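You operate a simulated robot arm through the tools that you are given. There is no shell and no other tool. Be economical: measure what you need, move in short steps, check, and stop when the job is done.

Carry out the task below with a simulated two-armed robot. There is one attempt and no reset: what you move stays moved.

TASK
On the oak worktop top, fold the press cloth in half and then in half again.

It is judged by the outcome, as a careful person would: the job done as asked, and still so three seconds after it is handed in. It fails if anything else is knocked over, pushed out of place, dropped, spilled or broken. Flat cloth is picked up by pressing the open fingertips on it (5 to 10 N) and closing them slowly along it; thin cloth reads only 2 to 8 mm in the jaws.

THE ROBOT
Two 7-joint arms with two-finger parallel grippers on one trunk, on a base that drives. Base frame: it is fixed to the floor where the robot stands at the start and does not move with it; the origin is under the middle of the robot, x ahead of it, y to its left, z up. Units: m, rad, N and s.
The left shoulder is at the start at [0.07, 0.163, 1.145], the right one opposite. Places, roughly: oak worktop top [0.6, 0.2, 0.9]. Payload 3.43 kg a hand.
Tool frame (each hand has its own): the origin (TCP) lies between the finger pads and is the grasp point; the fingertips stand 0.034 m ahead of it; z points along the fingers, y is the line along which they close. Largest opening 0.128 m; finger width 0.024, thickness 0.012; the body of the gripper, 0.048 by 0.13 m, starts 0.096 m behind the TCP.
Orientation is that of the tool frame in the base frame, as [roll, pitch, yaw] about the fixed x, y, z axes, in that order (R = Rz(yaw) Ry(pitch) Rx(roll)). With the fingers straight down and closing along the base's y, the tool's x points along the base's -x, its y along +y and its z along -z.

THE INTERFACE
- The arms move only by the tool nudge_tool. It takes "left_increments", "right_increments" or both (then of equal length, played together; a hand with none holds still); each is one flat list of numbers, 7 for each row, row after row: the shift along the tool's x, y, z in m, then the turn, a rotation vector about the tool's x, y, z in rad, then the finger opening in m, from 0 to 0.128. In form: [x, y, z, wx, wy, wz, fingers, x, y, z, wx, wy, wz, fingers, ...]. A call has 1 to 12 rows; each row shifts and turns the commanded pose from where the row before left it, along the tool's axes as they then stand. Each row takes 0.2 s and may step no farther than 0.05 m and 0.15 rad from the row before; otherwise, or with a gripper value out of range, the whole call is refused. A pose out of reach is approached as far as the arm can. The call stops where the force on the tool passes 40 N (or 10 N more than at its start, if that is more) or the arm is blocked; 0.2 s more then pass. Each finger travels about 0.153 m/s and halts on what it meets, pressing with about 41 N; the grip force reading is that of the motor and also rises with nothing between the fingers. The clock runs only during rows and for 0.2 s after the last one: add rows that do not move to give the fingers time. It gives the time, the measured TCP pose, the force on the tool (base axes), the opening and the grip force at its end, in the units of the frame above (readings bear some noise).
- Cameras (640 x 400 px; columns grow to the right, rows downward): "scene" is now at [0.1404, -0.0052, 1.3749]; the picture's right is [-0.06, -1.00, 0.00], its down [-0.56, 0.03, -0.83] and it looks along [0.83, -0.05, -0.56] (base axes); focal length 218 px, centre (320, 200). "left" rides on the left gripper at [0.076, 0.011, -0.16] in its tool frame; the picture's right is [-0.15, 0.99, 0.00], its down [-0.88, -0.13, -0.46] and it looks along [-0.45, -0.07, 0.89] (tool axes); focal length 234 px, centre (320, 200). "right" rides on the right gripper at [0.076, -0.011, -0.16] in its tool frame; the picture's right is [0.15, 0.99, 0.00], its down [-0.88, 0.13, -0.46] and it looks along [-0.45, 0.07, 0.89] (tool axes); focal length 234 px, centre (320, 200).
- snapshot(camera): a new picture of that camera. The clock stands still meanwhile.
- move_column(by): slides the trunk up (or, below 0, down) by that many m; the arms and the scene camera ride with it, the base frame stays. It gives what a move gives, with no picture.
- steer(legs): drives the robot by 1 to 6 legs, each [ahead, left, turn to the left] in m, m and rad, along the robot's own axes; the way and the turn of a leg run together, so that a leg with both is an arc; at most 1.5 m and 3.142 rad a leg. The arms and the cameras ride along, it lands a little off, and it stops where it bumps. It gives what a move gives.
- aim_head(pan, tilt): turns the head with the scene camera to pan (to the left, within 1.501 rad either way) and tilt (down, from -0.506 to 1.204), counted from straight ahead of the robot. It gives what a move gives.
- measure_at(camera, pixels): for up to 12 pixels [column, row] of the newest picture of that camera ("zoom" is the newest enlarged one), the place [x, y, z] in the base frame of the surface seen there, good to about 0.002 m. The clock stands still meanwhile.
- inspect(camera, box): a new picture of the part [left, top, right, bottom] of that camera's present view, enlarged. The clock stands still meanwhile.
- close_job(): hands the job in; it is judged then, once.

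Work in short steps. Measure before you move; look again where a grasp or a placing could have gone wrong, and mend it. You have 80 turns and 70 pictures in all, those below and enlarged ones among them. Open the grippers and draw the arms clear of the work before you hand the job in, unless the task says otherwise; then end with one line.

The tools are called after "Emit:" as a command line: name --argument value ..., lists and objects as JSON in quotes. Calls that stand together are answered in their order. nudge_tool: Moves the arms, as the interface text tells. Its arguments: {"type":"object","properties":{"left_increments":{"type":"array","items":{"type":"number"}},"right_increments":{"type":"array","items":{"type":"number"}}},"required":[]} The other tools are called the same way: move_column (by) slides the trunk up or down; steer (legs) drives the base; aim_head (pan, tilt) turns the head that bears the scene camera; snapshot (camera) takes a picture; measure_at (camera, pixels) gives the place of the surface under pixels of a picture; inspect (camera, box) takes an enlarged picture of a part of a camera's view; close_job () hands the job in.

At the start:

```text
time: 0.0
left_eef_pos: [0.5594, 0.2678, 1.0816]
left_tcp_rot: [-3.142, -0.001, 3.141]
left_force: [-1.2, 0.7, -0.1]
left_finger_gap: 0.1283
left_grip_force: 0.0
right_eef_pos: [0.5737, -0.1842, 1.1485]
right_tcp_rot: [-3.141, 0.0, 3.141]
right_force: [0.0, -0.1, -0.5]
right_finger_gap: 0.1281
right_grip_force: 0.1
trunk travel left (down, up): [-0.625, 0.315]
robot x, y, heading: [0.0007, -0.0006, -0.005]
head pan, tilt: [-0.056, 0.592]
```

scene: 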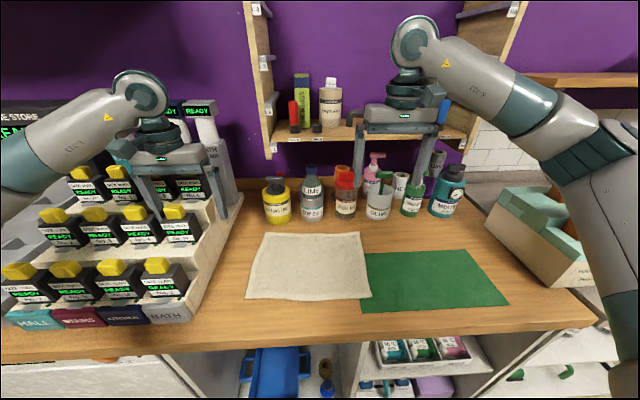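
right: 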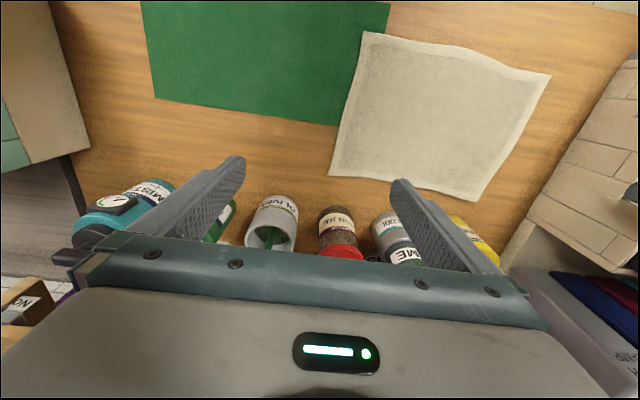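
left: 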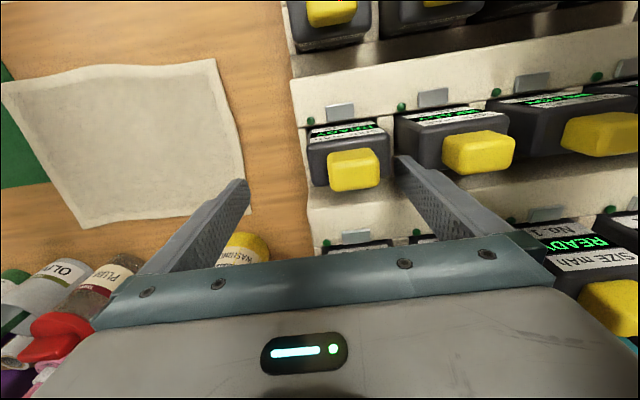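

The scene shows a cream cloth (corners about (258,233), (362,232), (372,298), (245,298)) and a green sheet beside it. I'll enlarge it to tell which is the press cloth.

Emit:
inspect --camera "scene" --box '[220, 170, 540, 340]'

Emit:
measure_at --camera "scene" --pixels '[[259, 234], [361, 234], [370, 296], [247, 297], [310, 265], [420, 280], [468, 252], [505, 303], [363, 311], [280, 315], [200, 290], [275, 220]]'

```text
2.00 times, centred on (380, 255) of scene
```

zoom: 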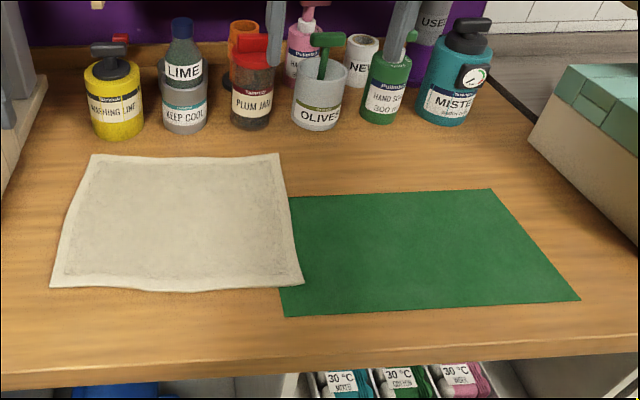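

```text
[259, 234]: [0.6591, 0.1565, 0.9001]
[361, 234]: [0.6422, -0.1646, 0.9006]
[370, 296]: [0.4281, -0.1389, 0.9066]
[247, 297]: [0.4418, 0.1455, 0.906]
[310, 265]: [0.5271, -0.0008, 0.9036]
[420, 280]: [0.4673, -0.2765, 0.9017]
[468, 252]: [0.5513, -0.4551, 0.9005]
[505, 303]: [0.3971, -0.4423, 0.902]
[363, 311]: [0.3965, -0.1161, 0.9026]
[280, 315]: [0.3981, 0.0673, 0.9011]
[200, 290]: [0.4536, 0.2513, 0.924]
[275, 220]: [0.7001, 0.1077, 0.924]
```

The cream cloth is the press cloth; its right edge lies over the green mat. I measure the bottles' tops, the rack edge and the cloth edges finely in the zoom picture.

Emit:
measure_at --camera "zoom" --pixels '[[115, 70], [118, 130], [182, 30], [184, 125], [250, 70], [250, 122], [316, 122], [321, 45], [445, 30], [385, 115], [10, 190], [12, 100]]'

Emit:
measure_at --camera "zoom" --pixels '[[94, 156], [185, 160], [277, 156], [287, 200], [299, 278], [240, 284], [195, 286], [120, 285], [54, 283], [70, 222], [285, 312], [577, 297]]'

```text
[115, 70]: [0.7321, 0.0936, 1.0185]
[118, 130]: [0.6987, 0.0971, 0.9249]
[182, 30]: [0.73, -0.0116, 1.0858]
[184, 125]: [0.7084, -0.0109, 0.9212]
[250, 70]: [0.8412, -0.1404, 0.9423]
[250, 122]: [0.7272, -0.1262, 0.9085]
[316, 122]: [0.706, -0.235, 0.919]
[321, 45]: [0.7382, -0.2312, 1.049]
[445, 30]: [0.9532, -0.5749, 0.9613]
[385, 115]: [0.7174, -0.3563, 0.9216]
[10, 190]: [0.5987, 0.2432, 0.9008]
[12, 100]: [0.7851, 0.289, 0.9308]
```

```text
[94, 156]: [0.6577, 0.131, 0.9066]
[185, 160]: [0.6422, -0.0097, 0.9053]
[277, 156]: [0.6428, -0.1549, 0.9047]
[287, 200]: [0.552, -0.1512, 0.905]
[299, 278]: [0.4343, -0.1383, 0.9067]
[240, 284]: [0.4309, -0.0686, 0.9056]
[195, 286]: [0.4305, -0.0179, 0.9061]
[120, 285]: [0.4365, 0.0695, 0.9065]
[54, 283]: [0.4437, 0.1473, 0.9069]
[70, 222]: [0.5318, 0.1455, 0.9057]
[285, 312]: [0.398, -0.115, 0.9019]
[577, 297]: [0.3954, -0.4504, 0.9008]
```

The cloth measures about 0.29 × 0.215 m with its top at z≈0.906: far corners (0.658,0.133) and (0.645,-0.155), near corners (0.443,0.147) and (0.434,-0.14). I'll fold the far edge towards the robot with both hands. First I lift the left hand clear of the rack, then back the base by 0.12 m for room.

Emit:
nudge_tool --left_increments '[0, 0, -0.04, 0, 0, 0, 0.06, 0, 0, -0.03, 0, 0, 0, 0.06, 0, -0.05, 0, 0, 0, 0, 0.06, 0, -0.05, 0, 0, 0, 0, 0.06]'

Emit:
steer --legs '[[-0.12, 0, 0]]'

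```text
time: 1.0
left_eef_pos: [0.5576, 0.1663, 1.1534]
left_tcp_rot: [3.139, 0.0, -3.14]
left_force: [0.5, -0.5, 0.2]
left_finger_gap: 0.0603
left_grip_force: 0.0
right_eef_pos: [0.573, -0.1866, 1.1497]
right_tcp_rot: [3.14, 0.0, -3.141]
right_force: [0.0, -0.2, 1.0]
right_finger_gap: 0.1283
right_grip_force: 0.0
trunk travel left (down, up): [-0.625, 0.315]
robot x, y, heading: [-0.0004, -0.0065, 0.001]
head pan, tilt: [-0.056, 0.592]
```

```text
time: 2.2
left_eef_pos: [0.4364, 0.1711, 1.1525]
left_tcp_rot: [-3.141, -0.002, -3.137]
left_force: [-0.4, 0.1, -0.5]
left_finger_gap: 0.0602
left_grip_force: 0.0
right_eef_pos: [0.4534, -0.1827, 1.1495]
right_tcp_rot: [3.141, -0.003, -3.136]
right_force: [0.2, -0.2, -0.1]
right_finger_gap: 0.1279
right_grip_force: 0.1
trunk travel left (down, up): [-0.625, 0.315]
robot x, y, heading: [-0.1233, 0.0045, 0.007]
head pan, tilt: [-0.056, 0.592]
```

Clear of the rack. Now I turn both hands 90° so that they close along x, with the cameras inboard (left −z, right +z), fingers going to 0.05.

Emit:
nudge_tool --left_increments '[0, 0, 0, 0, 0, -0.15, 0.05, 0, 0, 0, 0, 0, -0.15, 0.05, 0, 0, 0, 0, 0, -0.15, 0.05, 0, 0, 0, 0, 0, -0.15, 0.05, 0, 0, 0, 0, 0, -0.15, 0.05, 0, 0, 0, 0, 0, -0.15, 0.05, 0, 0, 0, 0, 0, -0.15, 0.05, 0, 0, 0, 0, 0, -0.15, 0.05, 0, 0, 0, 0, 0, -0.15, 0.05, 0, 0, 0, 0, 0, -0.15, 0.05, 0, 0, 0, 0, 0, -0.075, 0.05, 0, 0, 0, 0, 0, 0, 0.05]' --right_increments '[0, 0, 0, 0, 0, 0.15, 0.05, 0, 0, 0, 0, 0, 0.15, 0.05, 0, 0, 0, 0, 0, 0.15, 0.05, 0, 0, 0, 0, 0, 0.15, 0.05, 0, 0, 0, 0, 0, 0.15, 0.05, 0, 0, 0, 0, 0, 0.15, 0.05, 0, 0, 0, 0, 0, 0.15, 0.05, 0, 0, 0, 0, 0, 0.15, 0.05, 0, 0, 0, 0, 0, 0.15, 0.05, 0, 0, 0, 0, 0, 0.15, 0.05, 0, 0, 0, 0, 0, 0.06, 0.05, 0, 0, 0, 0, 0, 0, 0.05]'

```text
time: 4.8
left_eef_pos: [0.4366, 0.1695, 1.1523]
left_tcp_rot: [-3.141, 0.0, -1.56]
left_force: [0.2, -0.1, -0.2]
left_finger_gap: 0.0503
left_grip_force: 0.0
right_eef_pos: [0.4532, -0.1816, 1.1489]
right_tcp_rot: [-3.139, 0.001, 1.587]
right_force: [-1.0, -1.0, 0.4]
right_finger_gap: 0.0502
right_grip_force: 0.0
trunk travel left (down, up): [-0.625, 0.315]
robot x, y, heading: [-0.1216, -0.0034, -0.0]
head pan, tilt: [-0.056, 0.592]
```

Both hands turned. A new scene picture to re-measure the far edge after the base move.

Emit:
inspect --camera "scene" --box '[220, 150, 460, 300]'

```text
2.67 times, centred on (340, 225) of scene
```

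zoom: 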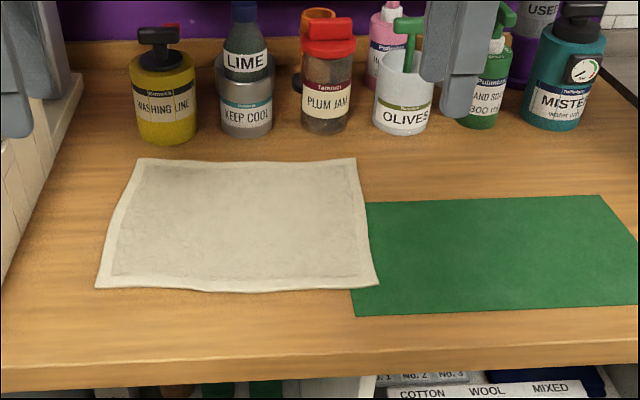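

Emit:
measure_at --camera "zoom" --pixels '[[140, 159], [165, 161], [165, 157], [200, 163], [250, 162], [330, 161], [330, 156], [355, 159], [378, 282], [300, 288], [200, 287], [98, 286]]'

```text
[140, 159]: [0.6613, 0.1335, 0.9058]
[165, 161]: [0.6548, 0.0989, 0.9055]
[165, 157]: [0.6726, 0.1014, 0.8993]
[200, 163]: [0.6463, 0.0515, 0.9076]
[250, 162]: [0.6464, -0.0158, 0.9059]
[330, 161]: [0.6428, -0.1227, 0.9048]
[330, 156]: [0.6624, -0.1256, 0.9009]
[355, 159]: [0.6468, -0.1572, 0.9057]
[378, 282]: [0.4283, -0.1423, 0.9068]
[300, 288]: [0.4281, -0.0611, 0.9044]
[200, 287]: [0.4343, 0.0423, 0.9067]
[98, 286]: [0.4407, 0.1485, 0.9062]
```

The far edge lies at x≈0.660 (left) and x≈0.650 (right). I move the hands above it, left to (0.642,0.115) and right to (0.632,-0.133), at z≈1.0 with the fingers opened 0.03.

Emit:
nudge_tool --left_increments '[0.011, -0.041, 0, 0, 0, 0, 0.03, 0.011, -0.041, 0, 0, 0, 0, 0.03, 0.011, -0.041, 0, 0, 0, 0, 0.03, 0.011, -0.041, 0, 0, 0, 0, 0.03, 0.0105, -0.041, 0, 0, 0, 0, 0.03, 0, 0, 0.04, 0, 0, 0, 0.03, 0, 0, 0.04, 0, 0, 0, 0.03, 0, 0, 0.04, 0, 0, 0, 0.03, 0, 0, 0.032, 0, 0, 0, 0.03, 0, 0, 0, 0, 0, 0, 0.03]' --right_increments '[0.01, 0.036, 0, 0, 0, 0, 0.03, 0.01, 0.036, 0, 0, 0, 0, 0.03, 0.01, 0.036, 0, 0, 0, 0, 0.03, 0.01, 0.036, 0, 0, 0, 0, 0.03, 0.0086, 0.035, 0, 0, 0, 0, 0.03, 0, 0, 0.04, 0, 0, 0, 0.03, 0, 0, 0.04, 0, 0, 0, 0.03, 0, 0, 0.04, 0, 0, 0, 0.03, 0, 0, 0.029, 0, 0, 0, 0.03, 0, 0, 0, 0, 0, 0, 0.03]'

Emit:
snapshot --camera "left"

Emit:
snapshot --camera "right"

```text
time: 7.0
left_eef_pos: [0.6399, 0.1146, 1.002]
left_tcp_rot: [3.141, 0.0, -1.562]
left_force: [-0.1, 0.1, 0.4]
left_finger_gap: 0.0302
left_grip_force: 0.1
right_eef_pos: [0.6306, -0.1296, 0.9993]
right_tcp_rot: [3.142, 0.001, 1.588]
right_force: [0.4, 0.2, 0.8]
right_finger_gap: 0.03
right_grip_force: 0.0
trunk travel left (down, up): [-0.625, 0.315]
robot x, y, heading: [-0.1195, -0.0003, 0.009]
head pan, tilt: [-0.056, 0.592]
```

```text
64 pictures are left
```

left: 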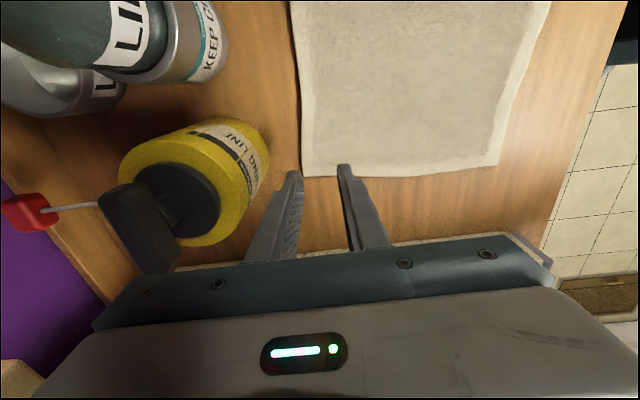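

```text
63 pictures are left
```

right: 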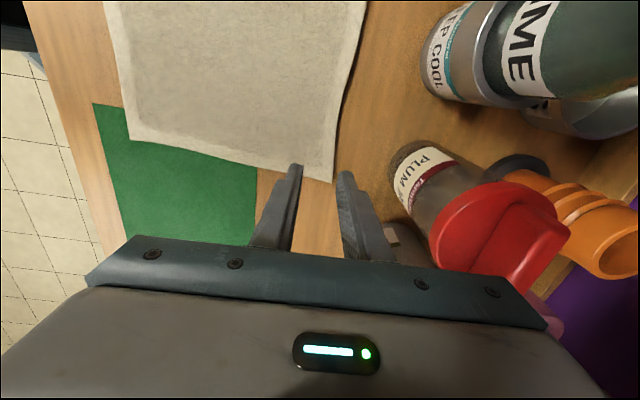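

Projected to the cloth, both grasp points land near pixel (320,156), about 2 cm inside the far edge and the corner on each side. I descend to just above the cloth.

Emit:
nudge_tool --left_increments '[0, 0, 0.03, 0, 0, 0, 0.03, 0, 0, 0.026, 0, 0, 0, 0.03, 0, 0, 0.003, 0, 0, 0, 0.03, 0, 0, 0.003, 0, 0, 0, 0.03, 0, 0, 0, 0, 0, 0, 0.03]' --right_increments '[0, 0, 0.03, 0, 0, 0, 0.03, 0, 0, 0.023, 0, 0, 0, 0.03, 0, 0, 0.003, 0, 0, 0, 0.03, 0, 0, 0.003, 0, 0, 0, 0.03, 0, 0, 0, 0, 0, 0, 0.03]'

```text
time: 8.2
left_eef_pos: [0.642, 0.1169, 0.9387]
left_tcp_rot: [3.141, 0.0, -1.562]
left_force: [1.0, 0.2, 1.3]
left_finger_gap: 0.0302
left_grip_force: 0.0
right_eef_pos: [0.629, -0.1295, 0.9404]
right_tcp_rot: [3.141, 0.001, 1.587]
right_force: [-0.7, -0.3, 0.0]
right_finger_gap: 0.0302
right_grip_force: 0.1
trunk travel left (down, up): [-0.625, 0.315]
robot x, y, heading: [-0.1191, 0.0027, 0.006]
head pan, tilt: [-0.056, 0.592]
```

Near contact with almost no force yet. I press down in small steps to 5–10 N.

Emit:
nudge_tool --left_increments '[0, 0, 0.002, 0, 0, 0, 0.03, 0, 0, 0.001, 0, 0, 0, 0.03]' --right_increments '[0, 0, 0.002, 0, 0, 0, 0.03, 0, 0, 0.002, 0, 0, 0, 0.03]'

```text
time: 8.8
left_eef_pos: [0.6412, 0.117, 0.9371]
left_tcp_rot: [-3.14, 0.001, -1.562]
left_force: [0.4, -0.4, 8.4]
left_finger_gap: 0.0299
left_grip_force: 0.1
right_eef_pos: [0.63, -0.1289, 0.9368]
right_tcp_rot: [3.14, 0.0, 1.587]
right_force: [1.1, 0.6, 1.6]
right_finger_gap: 0.0299
right_grip_force: 0.0
trunk travel left (down, up): [-0.625, 0.315]
robot x, y, heading: [-0.1149, -0.001, 0.009]
head pan, tilt: [-0.056, 0.592]
```

Left presses at 8.4 N; right at 1.6 N still needs about 1.5 mm more.

Emit:
nudge_tool --right_increments '[0, 0, 0.0012, 0, 0, 0, 0.03, 0, 0, 0, 0, 0, 0, 0.03]'

```text
time: 9.4
left_eef_pos: [0.64, 0.1168, 0.9361]
left_tcp_rot: [-3.141, 0.0, -1.562]
left_force: [2.4, -0.5, 10.7]
left_finger_gap: 0.0297
left_grip_force: 0.2
right_eef_pos: [0.6297, -0.1295, 0.9372]
right_tcp_rot: [3.14, -0.001, 1.586]
right_force: [1.9, -0.2, 7.3]
right_finger_gap: 0.0298
right_grip_force: 0.0
trunk travel left (down, up): [-0.625, 0.315]
robot x, y, heading: [-0.1189, -0.0008, 0.009]
head pan, tilt: [-0.056, 0.592]
```

Pressing at 10.7 N left and 7.3 N right, so I close slowly on both hands.

Emit:
nudge_tool --left_increments '[0, 0, -0.0003, 0, 0, 0, 0.027, 0, 0, 0, 0, 0, 0, 0.024, 0, 0, 0, 0, 0, 0, 0.021, 0, 0, 0, 0, 0, 0, 0.018, 0, 0, 0, 0, 0, 0, 0.015, 0, 0, 0, 0, 0, 0, 0.012, 0, 0, 0, 0, 0, 0, 0.009, 0, 0, 0, 0, 0, 0, 0.006, 0, 0, 0, 0, 0, 0, 0.003, 0, 0, 0, 0, 0, 0, 0, 0, 0, 0, 0, 0, 0, 0, 0, 0, 0, 0, 0, 0, 0]' --right_increments '[0, 0, 0, 0, 0, 0, 0.027, 0, 0, 0, 0, 0, 0, 0.024, 0, 0, 0, 0, 0, 0, 0.021, 0, 0, 0, 0, 0, 0, 0.018, 0, 0, 0, 0, 0, 0, 0.015, 0, 0, 0, 0, 0, 0, 0.012, 0, 0, 0, 0, 0, 0, 0.009, 0, 0, 0, 0, 0, 0, 0.006, 0, 0, 0, 0, 0, 0, 0.003, 0, 0, 0, 0, 0, 0, 0, 0, 0, 0, 0, 0, 0, 0, 0, 0, 0, 0, 0, 0, 0]'

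Emit:
snapshot --camera "left"

Emit:
snapshot --camera "right"

```text
time: 12.0
left_eef_pos: [0.6405, 0.1173, 0.9376]
left_tcp_rot: [-3.141, -0.001, -1.562]
left_force: [-1.3, -1.0, 4.6]
left_finger_gap: 0.0037
left_grip_force: 38.9
right_eef_pos: [0.6289, -0.1299, 0.9372]
right_tcp_rot: [3.137, 0.0, 1.587]
right_force: [-0.8, -0.3, 9.9]
right_finger_gap: 0.0039
right_grip_force: 38.6
trunk travel left (down, up): [-0.625, 0.315]
robot x, y, heading: [-0.1232, 0.0023, 0.003]
head pan, tilt: [-0.056, 0.592]
```

```text
62 pictures are left
```

left: 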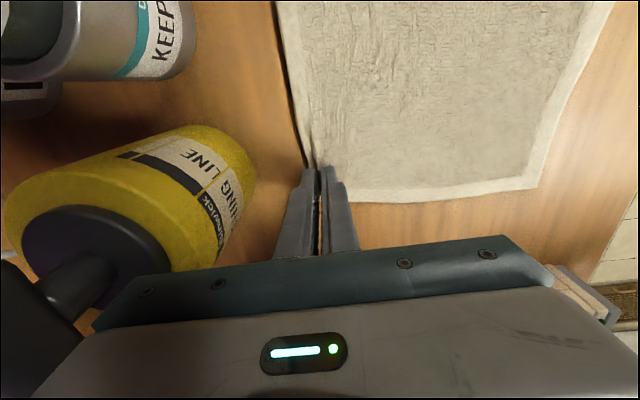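

```text
61 pictures are left
```

right: 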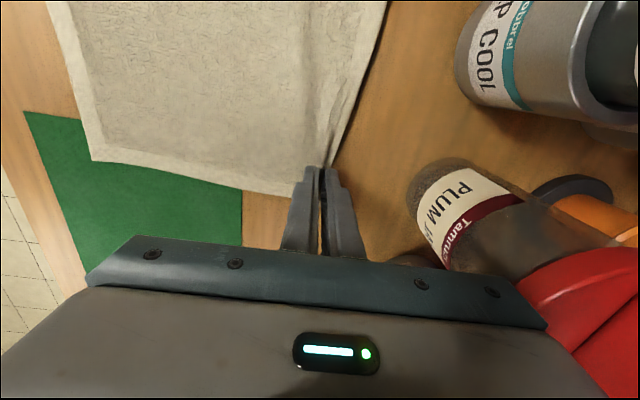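

Both jaws read about 3.8 mm with the cloth bunched in them. I lift gently along the start of the arc (7 cm up, 2.5 cm back) and check.

Emit:
nudge_tool --left_increments '[0, 0.002, -0.015, 0, 0, 0, 0, 0, 0.005, -0.015, 0, 0, 0, 0, 0, 0.008, -0.015, 0, 0, 0, 0, 0, 0.01, -0.015, 0, 0, 0, 0, 0, 0, 0, 0, 0, 0, 0]' --right_increments '[0, -0.002, -0.015, 0, 0, 0, 0, 0, -0.005, -0.015, 0, 0, 0, 0, 0, -0.008, -0.015, 0, 0, 0, 0, 0, -0.01, -0.015, 0, 0, 0, 0, 0, 0, 0, 0, 0, 0, 0]'

Emit:
snapshot --camera "scene"

```text
time: 13.2
left_eef_pos: [0.6153, 0.1165, 0.9935]
left_tcp_rot: [3.141, 0.001, -1.562]
left_force: [1.2, -1.0, -0.8]
left_finger_gap: 0.0036
left_grip_force: 37.9
right_eef_pos: [0.607, -0.1305, 0.9963]
right_tcp_rot: [-3.139, 0.0, 1.583]
right_force: [0.9, -0.2, -0.8]
right_finger_gap: 0.0037
right_grip_force: 38.4
trunk travel left (down, up): [-0.625, 0.315]
robot x, y, heading: [-0.1164, -0.0037, 0.003]
head pan, tilt: [-0.056, 0.592]
```

```text
60 pictures are left
```

scene: 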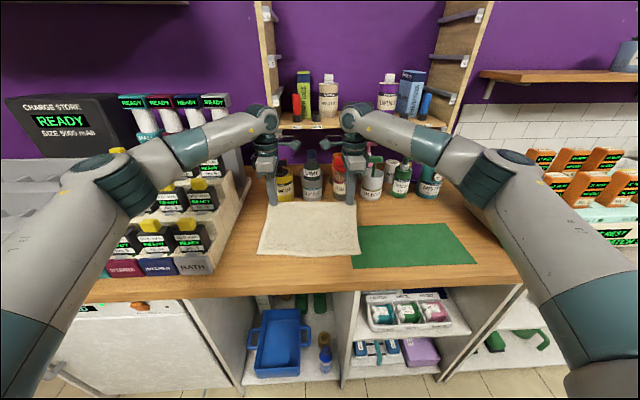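

I enlarge the view around the fingertips (275–350, 200) to be sure the edge came up.

Emit:
inspect --camera "scene" --box '[240, 160, 400, 260]'

```text
4.00 times, centred on (320, 210) of scene
```

zoom: 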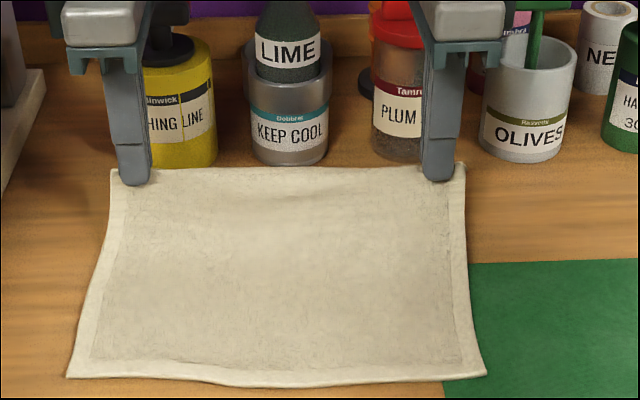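

The far edge is up in both hands. I continue the arc over the top towards the robot, tilting the hands 0.75 rad as it comes down so that the fingers point away from the robot.

Emit:
nudge_tool --left_increments '[0, 0.023, -0.007, 0, 0, 0, 0, 0, 0.023, -0.007, 0, 0, 0, 0, 0, 0.023, -0.007, 0, 0, 0, 0, 0, 0.0186, 0.011, 0.15, 0, 0, 0, 0, 0.02, 0.0081, 0.15, 0, 0, 0, 0, 0.0211, 0.005, 0.15, 0, 0, 0, 0, 0.0215, 0.0018, 0.15, 0, 0, 0, 0, 0.0215, -0.0014, 0.15, 0, 0, 0, 0, 0, 0, 0, 0, 0, 0]' --right_increments '[0, -0.023, -0.007, 0, 0, 0, 0, 0, -0.023, -0.007, 0, 0, 0, 0, 0, -0.023, -0.007, 0, 0, 0, 0, 0, -0.0186, 0.011, -0.15, 0, 0, 0, 0, -0.02, 0.0081, -0.15, 0, 0, 0, 0, -0.0211, 0.005, -0.15, 0, 0, 0, 0, -0.0215, 0.0018, -0.15, 0, 0, 0, 0, -0.0215, -0.0014, -0.15, 0, 0, 0, 0, 0, 0, 0, 0, 0, 0]'

Emit:
inspect --camera "scene" --box '[220, 160, 420, 285]'

```text
time: 15.2
left_eef_pos: [0.4533, 0.1176, 0.9633]
left_tcp_rot: [-2.391, 0.001, -1.561]
left_force: [0.2, -2.4, -0.1]
left_finger_gap: 0.0037
left_grip_force: 38.3
right_eef_pos: [0.4456, -0.1315, 0.9608]
right_tcp_rot: [2.392, 0.0, 1.589]
right_force: [0.7, 2.6, -0.3]
right_finger_gap: 0.0035
right_grip_force: 38.1
trunk travel left (down, up): [-0.625, 0.315]
robot x, y, heading: [-0.1207, -0.0037, 0.009]
head pan, tilt: [-0.056, 0.592]
```

```text
3.20 times, centred on (320, 222) of scene
```

zoom: 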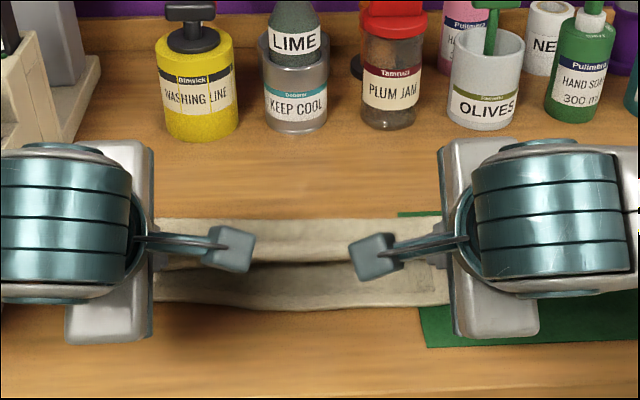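

The cloth is doubling over well. I measure the upper edge (around (300,262)), the lower near edge ((300,308)) and the fold line ((300,222)).

Emit:
measure_at --camera "zoom" --pixels '[[300, 222], [300, 245], [300, 259], [300, 272], [300, 290], [300, 306], [180, 265], [180, 299], [430, 265], [430, 302], [170, 222], [380, 220]]'

```text
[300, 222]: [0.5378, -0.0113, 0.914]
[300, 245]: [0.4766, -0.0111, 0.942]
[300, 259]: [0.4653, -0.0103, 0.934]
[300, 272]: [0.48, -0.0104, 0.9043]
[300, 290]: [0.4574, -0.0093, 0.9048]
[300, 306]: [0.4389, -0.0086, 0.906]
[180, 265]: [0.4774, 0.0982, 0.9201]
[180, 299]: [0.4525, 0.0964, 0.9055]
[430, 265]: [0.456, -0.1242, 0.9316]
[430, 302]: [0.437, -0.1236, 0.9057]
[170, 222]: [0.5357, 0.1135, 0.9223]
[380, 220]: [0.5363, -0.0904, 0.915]
```

The upper edge is at x≈0.465, z≈0.934 and the near edge at x≈0.437. I move 2.5 cm further back and 1.8 cm down.

Emit:
nudge_tool --left_increments '[0, 0.011, -0.0013, 0, 0, 0, 0, 0, 0.011, -0.0013, 0, 0, 0, 0, 0, 0.01, -0.0013, 0, 0, 0, 0, 0, 0, 0, 0, 0, 0, 0]' --right_increments '[0, -0.01, -0.0013, 0, 0, 0, 0, 0, -0.01, -0.0013, 0, 0, 0, 0, 0, -0.009, -0.0013, 0, 0, 0, 0, 0, 0, 0, 0, 0, 0, 0]'

Emit:
inspect --camera "scene" --box '[220, 190, 420, 315]'

```text
time: 16.2
left_eef_pos: [0.4266, 0.1164, 0.9449]
left_tcp_rot: [-2.393, 0.002, -1.562]
left_force: [-0.8, -2.4, -0.2]
left_finger_gap: 0.0038
left_grip_force: 37.4
right_eef_pos: [0.4203, -0.1335, 0.9446]
right_tcp_rot: [2.393, 0.0, 1.587]
right_force: [1.5, 1.6, 0.2]
right_finger_gap: 0.0037
right_grip_force: 39.0
trunk travel left (down, up): [-0.625, 0.315]
robot x, y, heading: [-0.1163, 0.0006, 0.004]
head pan, tilt: [-0.056, 0.592]
```

```text
3.20 times, centred on (320, 252) of scene
```

zoom: 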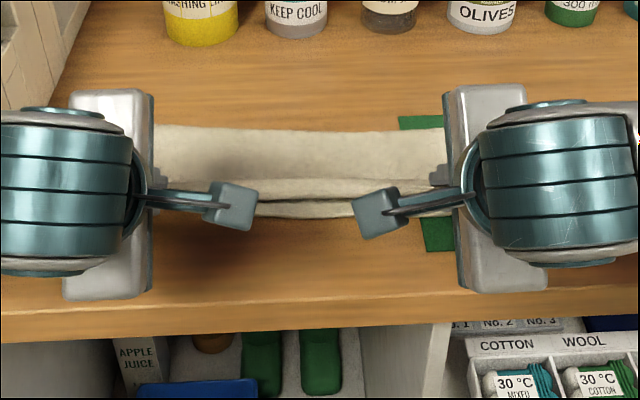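

Emit:
measure_at --camera "zoom" --pixels '[[300, 130], [300, 160], [300, 178], [300, 186], [300, 195], [300, 202], [300, 208], [300, 215], [190, 140], [270, 205], [340, 214], [430, 140]]'

```text
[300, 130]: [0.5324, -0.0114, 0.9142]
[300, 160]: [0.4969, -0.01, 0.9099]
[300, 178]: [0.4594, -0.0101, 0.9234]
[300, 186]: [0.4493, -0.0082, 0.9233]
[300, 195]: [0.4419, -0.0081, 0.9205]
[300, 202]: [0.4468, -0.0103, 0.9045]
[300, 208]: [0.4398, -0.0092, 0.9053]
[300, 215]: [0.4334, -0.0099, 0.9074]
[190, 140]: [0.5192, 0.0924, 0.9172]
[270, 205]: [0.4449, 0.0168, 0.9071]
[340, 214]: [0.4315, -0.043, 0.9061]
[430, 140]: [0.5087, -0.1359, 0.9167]
```

The upper edge is at x≈0.442 over the near edge at 0.434, z 0.92. I shift 6 mm back and let go by opening slowly.

Emit:
nudge_tool --left_increments '[0, 0.0044, -0.0041, 0, 0, 0, 0, 0, 0, 0, 0, 0, 0, 0, 0, 0, 0, 0, 0, 0, 0.006, 0, 0, 0, 0, 0, 0, 0.01, 0, 0, 0, 0, 0, 0, 0.014, 0, 0, 0, 0, 0, 0, 0.02, 0, 0, 0, 0, 0, 0, 0.02]' --right_increments '[0, -0.0044, -0.0041, 0, 0, 0, 0, 0, 0, 0, 0, 0, 0, 0, 0, 0, 0, 0, 0, 0, 0.006, 0, 0, 0, 0, 0, 0, 0.01, 0, 0, 0, 0, 0, 0, 0.014, 0, 0, 0, 0, 0, 0, 0.02, 0, 0, 0, 0, 0, 0, 0.02]'

Emit:
snapshot --camera "left"

```text
time: 17.8
left_eef_pos: [0.4216, 0.116, 0.9432]
left_tcp_rot: [-2.393, -0.002, -1.562]
left_force: [-1.0, 0.6, -0.8]
left_finger_gap: 0.0201
left_grip_force: 0.1
right_eef_pos: [0.4135, -0.1345, 0.9462]
right_tcp_rot: [2.393, 0.0, 1.587]
right_force: [0.1, -0.9, -0.1]
right_finger_gap: 0.02
right_grip_force: 0.1
trunk travel left (down, up): [-0.625, 0.315]
robot x, y, heading: [-0.1222, -0.0004, 0.007]
head pan, tilt: [-0.056, 0.592]
```

```text
56 pictures are left
```

left: 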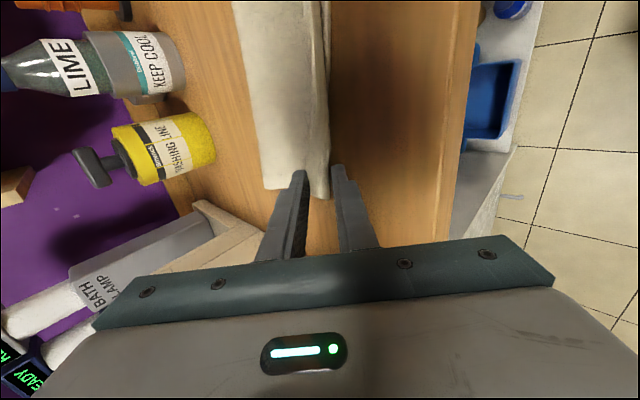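

The edge lies free between the fingers. I draw both hands back along the tool axis and look.

Emit:
nudge_tool --left_increments '[0, 0, -0.015, 0, 0, 0, 0.024, 0, 0, -0.02, 0, 0, 0, 0.024, 0, 0, -0.03, 0, 0, 0, 0.024, 0, -0.03, -0.03, 0, 0, 0, 0.024, 0, -0.03, -0.03, 0, 0, 0, 0.024, 0, 0, -0.04, 0, 0, 0, 0.024]' --right_increments '[0, 0, -0.015, 0, 0, 0, 0.024, 0, 0, -0.02, 0, 0, 0, 0.024, 0, 0, -0.03, 0, 0, 0, 0.024, 0, 0.03, -0.03, 0, 0, 0, 0.024, 0, 0.03, -0.03, 0, 0, 0, 0.024, 0, 0, -0.04, 0, 0, 0, 0.024]'

Emit:
inspect --camera "scene" --box '[220, 190, 420, 315]'

```text
time: 19.2
left_eef_pos: [0.3629, 0.1065, 1.108]
left_tcp_rot: [-2.389, 0.0, -1.562]
left_force: [-0.3, -0.1, 0.2]
left_finger_gap: 0.0241
left_grip_force: 0.1
left hand out of reach, approached as far as the arm can: row 3
right_eef_pos: [0.3768, -0.124, 1.1101]
right_tcp_rot: [2.39, 0.001, 1.585]
right_force: [-0.1, 0.4, 0.2]
right_finger_gap: 0.0242
right_grip_force: 0.0
right hand out of reach, approached as far as the arm can: row 1, 2, 3
trunk travel left (down, up): [-0.625, 0.315]
robot x, y, heading: [-0.1195, 0.0009, 0.008]
head pan, tilt: [-0.056, 0.592]
```

```text
3.20 times, centred on (320, 252) of scene
```

zoom: 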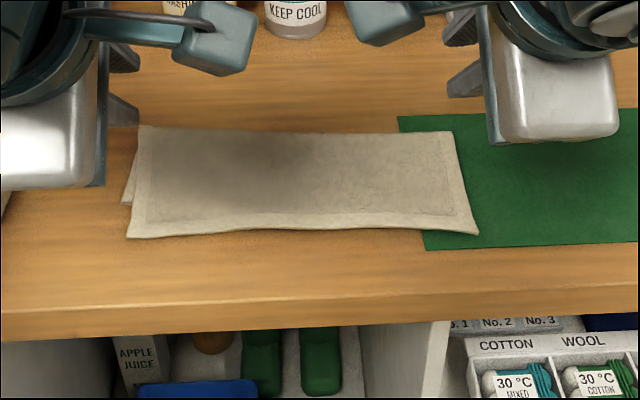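

A clean first fold. I measure its outline for the second fold.

Emit:
measure_at --camera "zoom" --pixels '[[142, 128], [300, 136], [450, 133], [475, 232], [300, 228], [130, 235], [126, 200], [462, 180], [300, 180], [150, 180], [440, 180], [400, 120]]'

```text
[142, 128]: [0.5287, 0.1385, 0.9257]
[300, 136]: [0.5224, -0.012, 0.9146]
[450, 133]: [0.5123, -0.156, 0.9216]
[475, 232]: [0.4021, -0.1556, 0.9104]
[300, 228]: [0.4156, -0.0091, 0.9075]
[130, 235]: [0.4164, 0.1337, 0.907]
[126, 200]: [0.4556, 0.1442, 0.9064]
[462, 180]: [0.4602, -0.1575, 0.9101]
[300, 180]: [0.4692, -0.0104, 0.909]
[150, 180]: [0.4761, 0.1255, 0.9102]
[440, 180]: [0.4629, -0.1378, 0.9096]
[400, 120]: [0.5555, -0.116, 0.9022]
```

The upper edge (x≈0.402–0.416) overhangs the lower near edge (≈0.43–0.45) by 2–3 cm. I'll square it by pushing it back with the fingertips along the table, which needs the hands upright and closing along y, as the second fold does too. First I untilt and turn back.

Emit:
nudge_tool --left_increments '[0, 0, 0, -0.15, 0, 0, 0.05, 0, 0, 0, -0.15, 0, 0, 0.05, 0, 0, 0, -0.15, 0, 0, 0.05, 0, 0, 0, -0.15, 0, 0, 0.05, 0, 0, 0, -0.15, 0, 0, 0.05, 0, 0, 0, 0, 0, 0, 0.05]' --right_increments '[0, 0, 0, 0.15, 0, 0, 0.05, 0, 0, 0, 0.15, 0, 0, 0.05, 0, 0, 0, 0.15, 0, 0, 0.05, 0, 0, 0, 0.15, 0, 0, 0.05, 0, 0, 0, 0.15, 0, 0, 0.05, 0, 0, 0, 0, 0, 0, 0.05]'

Emit:
nudge_tool --left_increments '[0, 0, 0, 0, 0, 0.15, 0.08, 0, 0, 0, 0, 0, 0.15, 0.08, 0, 0, 0, 0, 0, 0.15, 0.08, 0, 0, 0, 0, 0, 0.15, 0.08, 0, 0, 0, 0, 0, 0.15, 0.08, 0, 0, 0, 0, 0, 0.15, 0.08, 0, 0, 0, 0, 0, 0.15, 0.08, 0, 0, 0, 0, 0, 0.15, 0.08, 0, 0, 0, 0, 0, 0.15, 0.08, 0, 0, 0, 0, 0, 0.15, 0.08, 0, 0, 0, 0, 0, 0.062, 0.08, 0, 0, 0, 0, 0, 0, 0.08]' --right_increments '[0, 0, 0, 0, 0, -0.15, 0.08, 0, 0, 0, 0, 0, -0.15, 0.08, 0, 0, 0, 0, 0, -0.15, 0.08, 0, 0, 0, 0, 0, -0.15, 0.08, 0, 0, 0, 0, 0, -0.15, 0.08, 0, 0, 0, 0, 0, -0.15, 0.08, 0, 0, 0, 0, 0, -0.15, 0.08, 0, 0, 0, 0, 0, -0.15, 0.08, 0, 0, 0, 0, 0, -0.15, 0.08, 0, 0, 0, 0, 0, -0.15, 0.08, 0, 0, 0, 0, 0, -0.075, 0.08, 0, 0, 0, 0, 0, 0, 0.08]'

Emit:
inspect --camera "scene" --box '[220, 190, 420, 315]'

Emit:
snapshot --camera "left"

```text
time: 20.6
left_eef_pos: [0.3689, 0.1074, 1.1055]
left_tcp_rot: [3.139, -0.001, -1.561]
left_force: [0.2, -1.2, 0.0]
left_finger_gap: 0.05
left_grip_force: 0.0
right_eef_pos: [0.3789, -0.1195, 1.1097]
right_tcp_rot: [-3.139, 0.0, 1.586]
right_force: [0.8, 0.7, -0.3]
right_finger_gap: 0.05
right_grip_force: 0.1
trunk travel left (down, up): [-0.625, 0.315]
robot x, y, heading: [-0.1188, 0.0012, 0.003]
head pan, tilt: [-0.056, 0.592]
```

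```text
time: 23.2
left_eef_pos: [0.3693, 0.1083, 1.1059]
left_tcp_rot: [-3.141, 0.001, -3.124]
left_force: [1.0, 0.8, 0.0]
left_finger_gap: 0.0797
left_grip_force: 0.0
right_eef_pos: [0.379, -0.1215, 1.1083]
right_tcp_rot: [-3.141, 0.0, -3.12]
right_force: [0.8, -0.3, -0.3]
right_finger_gap: 0.0799
right_grip_force: 0.1
trunk travel left (down, up): [-0.625, 0.315]
robot x, y, heading: [-0.1207, -0.0014, 0.004]
head pan, tilt: [-0.056, 0.592]
```

```text
3.20 times, centred on (320, 252) of scene
```

zoom: 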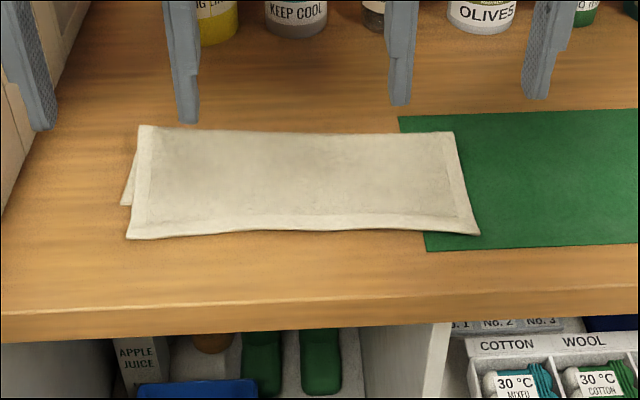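

```text
53 pictures are left
```

left: 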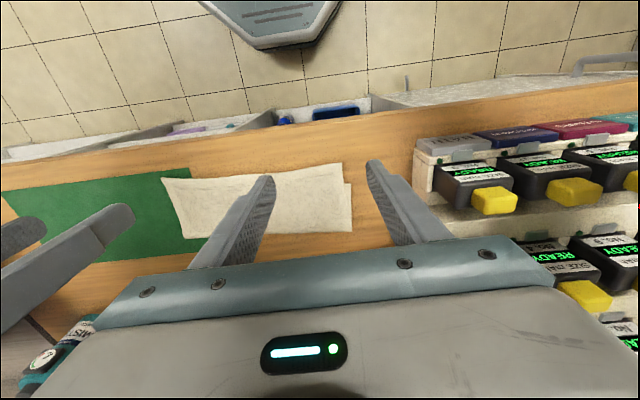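

I measure the lower layer's exposed corner (122,204) and the upper edge points.

Emit:
measure_at --camera "zoom" --pixels '[[124, 203], [129, 205], [129, 236], [220, 232], [300, 228], [400, 231], [476, 233], [140, 128], [452, 134], [200, 128], [300, 133], [400, 134]]'

```text
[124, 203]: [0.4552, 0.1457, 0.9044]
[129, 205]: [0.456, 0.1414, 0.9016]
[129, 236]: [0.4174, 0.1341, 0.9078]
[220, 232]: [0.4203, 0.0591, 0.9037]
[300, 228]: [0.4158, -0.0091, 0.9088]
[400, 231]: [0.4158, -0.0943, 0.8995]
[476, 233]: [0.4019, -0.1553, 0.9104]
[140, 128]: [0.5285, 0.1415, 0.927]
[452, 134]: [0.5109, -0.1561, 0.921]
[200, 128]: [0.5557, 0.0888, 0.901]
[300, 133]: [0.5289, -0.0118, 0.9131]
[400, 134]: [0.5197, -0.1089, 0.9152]
```

The left overhang is about 3.8 cm, enough to pinch the upper layer alone. I lower both open hands (closing along y, 0.03 wide) over the overhang: left (0.434,0.105), right (0.416,-0.12).

Emit:
nudge_tool --left_increments '[-0.033, -0.002, 0, 0, 0, 0, 0.03, -0.032, -0.002, 0, 0, 0, 0, 0.03, 0, 0, 0.04, 0, 0, 0, 0.03, 0, 0, 0.04, 0, 0, 0, 0.03, 0, 0, 0.04, 0, 0, 0, 0.03, 0, 0, 0.036, 0, 0, 0, 0.03, 0, 0, 0, 0, 0, 0, 0.03]' --right_increments '[-0.018, 0, 0, 0, 0, 0, 0.03, -0.019, 0, 0, 0, 0, 0, 0.03, 0, 0, 0.04, 0, 0, 0, 0.03, 0, 0, 0.04, 0, 0, 0, 0.03, 0, 0, 0.04, 0, 0, 0, 0.03, 0, 0, 0.036, 0, 0, 0, 0.03, 0, 0, 0, 0, 0, 0, 0.03]'

Emit:
snapshot --camera "left"

Emit:
snapshot --camera "right"

```text
time: 24.8
left_eef_pos: [0.4346, 0.1066, 0.9498]
left_tcp_rot: [3.142, 0.0, -3.124]
left_force: [-0.1, -0.9, -0.2]
left_finger_gap: 0.03
left_grip_force: 0.0
right_eef_pos: [0.4139, -0.1245, 0.951]
right_tcp_rot: [3.142, 0.0, -3.123]
right_force: [-0.3, -0.6, 0.1]
right_finger_gap: 0.03
right_grip_force: 0.0
trunk travel left (down, up): [-0.625, 0.315]
robot x, y, heading: [-0.1243, -0.0008, 0.003]
head pan, tilt: [-0.056, 0.592]
```

```text
52 pictures are left
```

left: 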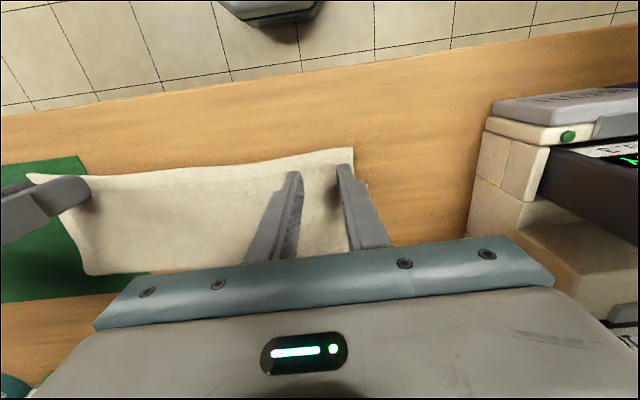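

```text
51 pictures are left
```

right: 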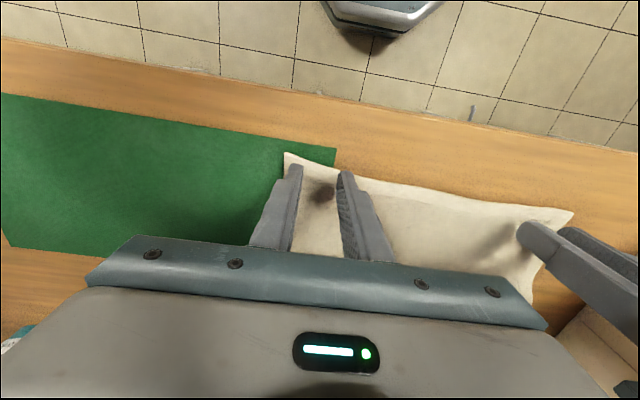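

Both fingertip pairs stand over the overhang just inside the corners. I descend to contact.

Emit:
nudge_tool --left_increments '[0, 0, 0.006, 0, 0, 0, 0.03, 0, 0, 0.004, 0, 0, 0, 0.03, 0, 0, 0.002, 0, 0, 0, 0.03, 0, 0, 0, 0, 0, 0, 0.03]' --right_increments '[0, 0, 0.006, 0, 0, 0, 0.03, 0, 0, 0.003, 0, 0, 0, 0.03, 0, 0, 0.002, 0, 0, 0, 0.03, 0, 0, 0, 0, 0, 0, 0.03]'

```text
time: 25.8
left_eef_pos: [0.4344, 0.1056, 0.939]
left_tcp_rot: [3.14, -0.001, -3.123]
left_force: [0.7, 1.3, 3.2]
left_finger_gap: 0.0298
left_grip_force: 0.0
right_eef_pos: [0.4157, -0.1211, 0.9427]
right_tcp_rot: [3.141, 0.0, -3.124]
right_force: [-0.1, -0.2, 0.5]
right_finger_gap: 0.03
right_grip_force: 0.1
trunk travel left (down, up): [-0.625, 0.315]
robot x, y, heading: [-0.1202, -0.0024, 0.003]
head pan, tilt: [-0.056, 0.592]
```

Left touches at 3 N; I press a little more on both.

Emit:
nudge_tool --left_increments '[0, 0, 0.0008, 0, 0, 0, 0.03, 0, 0, 0, 0, 0, 0, 0.03]' --right_increments '[0, 0, 0.002, 0, 0, 0, 0.03, 0, 0, 0.001, 0, 0, 0, 0.03]'

```text
time: 26.4
left_eef_pos: [0.4331, 0.1047, 0.938]
left_tcp_rot: [3.141, -0.001, -3.121]
left_force: [0.6, 0.0, 7.3]
left_finger_gap: 0.0295
left_grip_force: 0.0
right_eef_pos: [0.4162, -0.1217, 0.9387]
right_tcp_rot: [3.142, 0.0, -3.122]
right_force: [1.2, -1.3, 7.1]
right_finger_gap: 0.0296
right_grip_force: 0.0
trunk travel left (down, up): [-0.625, 0.315]
robot x, y, heading: [-0.1213, -0.0001, 0.008]
head pan, tilt: [-0.056, 0.592]
```

Both press at about 7 N; I close slowly.

Emit:
nudge_tool --left_increments '[0, 0, 0, 0, 0, 0, 0.027, 0, 0, 0, 0, 0, 0, 0.024, 0, 0, 0, 0, 0, 0, 0.021, 0, 0, 0, 0, 0, 0, 0.018, 0, 0, 0, 0, 0, 0, 0.015, 0, 0, 0, 0, 0, 0, 0.012, 0, 0, 0, 0, 0, 0, 0.009, 0, 0, 0, 0, 0, 0, 0.006, 0, 0, 0, 0, 0, 0, 0.003, 0, 0, 0, 0, 0, 0, 0, 0, 0, 0, 0, 0, 0, 0]' --right_increments '[0, 0, 0, 0, 0, 0, 0.027, 0, 0, 0, 0, 0, 0, 0.024, 0, 0, 0, 0, 0, 0, 0.021, 0, 0, 0, 0, 0, 0, 0.018, 0, 0, 0, 0, 0, 0, 0.015, 0, 0, 0, 0, 0, 0, 0.012, 0, 0, 0, 0, 0, 0, 0.009, 0, 0, 0, 0, 0, 0, 0.006, 0, 0, 0, 0, 0, 0, 0.003, 0, 0, 0, 0, 0, 0, 0, 0, 0, 0, 0, 0, 0, 0]'

Emit:
nudge_tool --left_increments '[0, 0, -0.012, 0, 0, 0, 0, 0, 0, -0.012, 0, 0, 0, 0, 0, 0, 0, 0, 0, 0, 0]' --right_increments '[0, 0, -0.012, 0, 0, 0, 0, 0, 0, -0.012, 0, 0, 0, 0, 0, 0, 0, 0, 0, 0, 0]'

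Emit:
inspect --camera "scene" --box '[220, 190, 420, 315]'

```text
time: 28.8
left_eef_pos: [0.433, 0.1054, 0.9385]
left_tcp_rot: [-3.14, 0.0, -3.125]
left_force: [-0.4, -11.9, 2.5]
left_finger_gap: 0.0036
left_grip_force: 38.2
right_eef_pos: [0.4147, -0.1202, 0.9386]
right_tcp_rot: [3.14, -0.001, -3.121]
right_force: [1.3, 11.8, 9.2]
right_finger_gap: 0.0038
right_grip_force: 38.3
trunk travel left (down, up): [-0.625, 0.315]
robot x, y, heading: [-0.1229, -0.0006, 0.008]
head pan, tilt: [-0.056, 0.592]
```

```text
time: 29.6
left_eef_pos: [0.4332, 0.1058, 0.9619]
left_tcp_rot: [3.141, -0.002, -3.123]
left_force: [-1.3, -12.0, 0.9]
left_finger_gap: 0.0034
left_grip_force: 38.1
right_eef_pos: [0.4175, -0.1199, 0.9616]
right_tcp_rot: [-3.14, -0.002, -3.123]
right_force: [0.5, 11.3, -0.3]
right_finger_gap: 0.0036
right_grip_force: 38.3
trunk travel left (down, up): [-0.625, 0.315]
robot x, y, heading: [-0.1191, 0.003, 0.006]
head pan, tilt: [-0.056, 0.592]
```

```text
3.20 times, centred on (320, 252) of scene
```

zoom: 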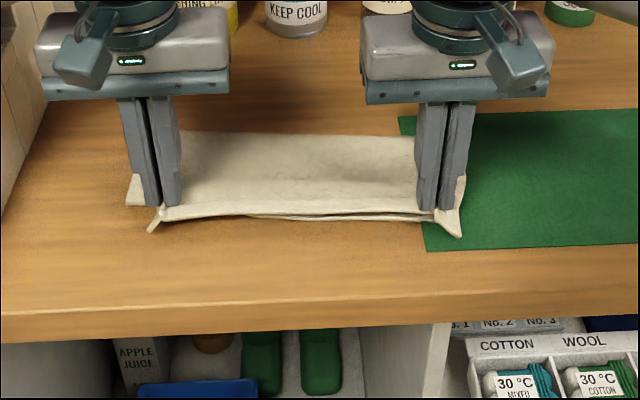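

Only the upper layer came up (the lower edge shows below at (340,218)), with 12 N of tension between the hands. I measure the lower edge to set the shift.

Emit:
measure_at --camera "zoom" --pixels '[[260, 216], [300, 218], [340, 219], [380, 219], [415, 218], [130, 203], [300, 212], [340, 213], [155, 228], [455, 232]]'

```text
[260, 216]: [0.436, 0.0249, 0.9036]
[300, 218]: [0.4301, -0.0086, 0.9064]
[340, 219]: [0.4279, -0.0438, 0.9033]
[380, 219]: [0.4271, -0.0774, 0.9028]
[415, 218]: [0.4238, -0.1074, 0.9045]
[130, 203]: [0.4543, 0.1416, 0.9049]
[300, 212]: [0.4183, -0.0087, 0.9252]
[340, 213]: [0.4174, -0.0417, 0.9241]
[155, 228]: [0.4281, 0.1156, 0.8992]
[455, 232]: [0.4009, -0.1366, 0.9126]
```

The upper edge needs about +3 cm on the left and +2 cm on the right. I shift while moving 1 cm inward each, lower, and open slowly.

Emit:
nudge_tool --left_increments '[-0.008, -0.003, -0.004, 0, 0, 0, 0, -0.008, -0.003, 0, 0, 0, 0, 0, -0.008, -0.003, 0, 0, 0, 0, 0, -0.008, 0, 0.004, 0, 0, 0, 0, 0, 0, 0.008, 0, 0, 0, 0, 0, 0, 0.008, 0, 0, 0, 0, 0, 0, 0, 0, 0, 0, 0]' --right_increments '[-0.005, 0.003, -0.004, 0, 0, 0, 0, -0.005, 0.003, 0, 0, 0, 0, 0, -0.005, 0.003, 0, 0, 0, 0, 0, -0.006, 0, 0.004, 0, 0, 0, 0, 0, 0, 0.008, 0, 0, 0, 0, 0, 0, 0.008, 0, 0, 0, 0, 0, 0, 0, 0, 0, 0, 0]'

Emit:
inspect --camera "scene" --box '[220, 190, 420, 315]'

```text
time: 31.2
left_eef_pos: [0.465, 0.0954, 0.944]
left_tcp_rot: [3.141, 0.0, -3.125]
left_force: [-0.7, -0.3, 0.6]
left_finger_gap: 0.0035
left_grip_force: 37.6
right_eef_pos: [0.437, -0.1118, 0.945]
right_tcp_rot: [3.141, 0.001, -3.12]
right_force: [-0.7, -0.1, 0.1]
right_finger_gap: 0.0035
right_grip_force: 38.3
trunk travel left (down, up): [-0.625, 0.315]
robot x, y, heading: [-0.1168, -0.0003, 0.002]
head pan, tilt: [-0.056, 0.592]
```

```text
3.20 times, centred on (320, 252) of scene
```

zoom: 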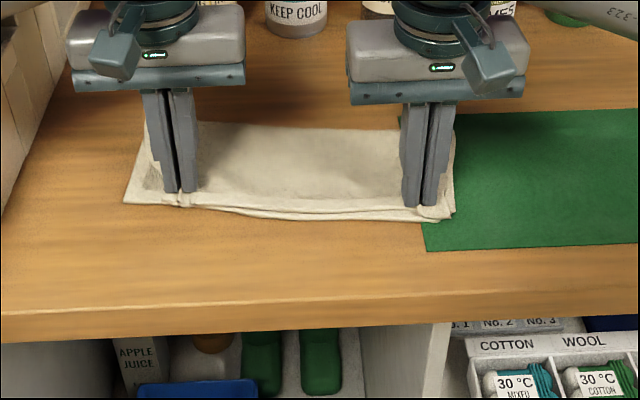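

The layers now lie nearly flush along the near edge. I open slowly and lift off.

Emit:
nudge_tool --left_increments '[0, 0, 0, 0, 0, 0, 0.01, 0, 0, 0, 0, 0, 0, 0.02, 0, 0, 0, 0, 0, 0, 0.03, 0, 0, -0.01, 0, 0, 0, 0.03, 0, 0, -0.04, 0, 0, 0, 0.03, 0, 0, -0.05, 0, 0, 0, 0.03, 0, 0, -0.05, 0, 0, 0, 0.03]' --right_increments '[0, 0, 0, 0, 0, 0, 0.01, 0, 0, 0, 0, 0, 0, 0.02, 0, 0, 0, 0, 0, 0, 0.03, 0, 0, -0.01, 0, 0, 0, 0.03, 0, 0, -0.04, 0, 0, 0, 0.03, 0, 0, -0.05, 0, 0, 0, 0.03, 0, 0, -0.05, 0, 0, 0, 0.03]'

Emit:
inspect --camera "scene" --box '[220, 190, 420, 315]'

```text
time: 32.8
left_eef_pos: [0.4648, 0.0996, 1.0959]
left_tcp_rot: [3.141, -0.001, -3.123]
left_force: [0.1, 0.6, 0.0]
left_finger_gap: 0.0301
left_grip_force: 0.0
right_eef_pos: [0.4364, -0.11, 1.093]
right_tcp_rot: [3.14, 0.0, -3.123]
right_force: [0.3, 0.7, 0.5]
right_finger_gap: 0.03
right_grip_force: 0.1
trunk travel left (down, up): [-0.625, 0.315]
robot x, y, heading: [-0.1197, 0.0034, 0.004]
head pan, tilt: [-0.056, 0.592]
```

```text
3.20 times, centred on (320, 252) of scene
```

zoom: 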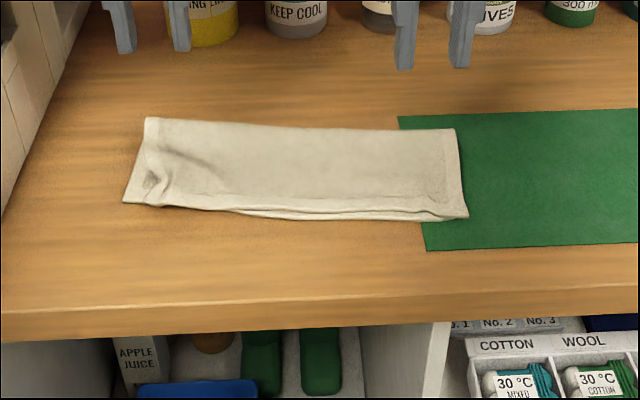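

The first fold is square now. I measure the strip's outline for the second fold, right end over to the left with the right hand.

Emit:
measure_at --camera "zoom" --pixels '[[148, 120], [300, 128], [454, 132], [466, 214], [459, 170], [300, 216], [128, 199], [138, 160], [445, 170], [160, 165], [300, 170], [465, 190]]'

Emit:
snapshot --camera "right"

```text
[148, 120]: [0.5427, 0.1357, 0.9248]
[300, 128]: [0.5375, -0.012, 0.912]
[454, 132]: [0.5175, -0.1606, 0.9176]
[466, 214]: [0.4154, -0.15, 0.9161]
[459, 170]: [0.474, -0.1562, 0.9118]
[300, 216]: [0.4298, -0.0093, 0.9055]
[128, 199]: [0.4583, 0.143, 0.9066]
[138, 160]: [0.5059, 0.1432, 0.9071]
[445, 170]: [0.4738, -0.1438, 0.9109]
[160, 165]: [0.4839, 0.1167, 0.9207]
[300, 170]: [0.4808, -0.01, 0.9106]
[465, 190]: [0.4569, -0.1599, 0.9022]
```

```text
47 pictures are left
```

right: 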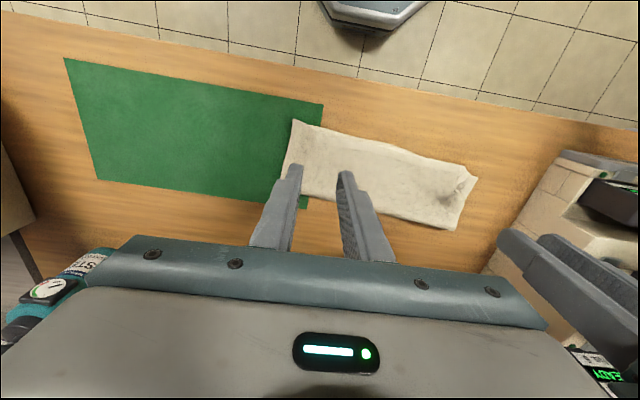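

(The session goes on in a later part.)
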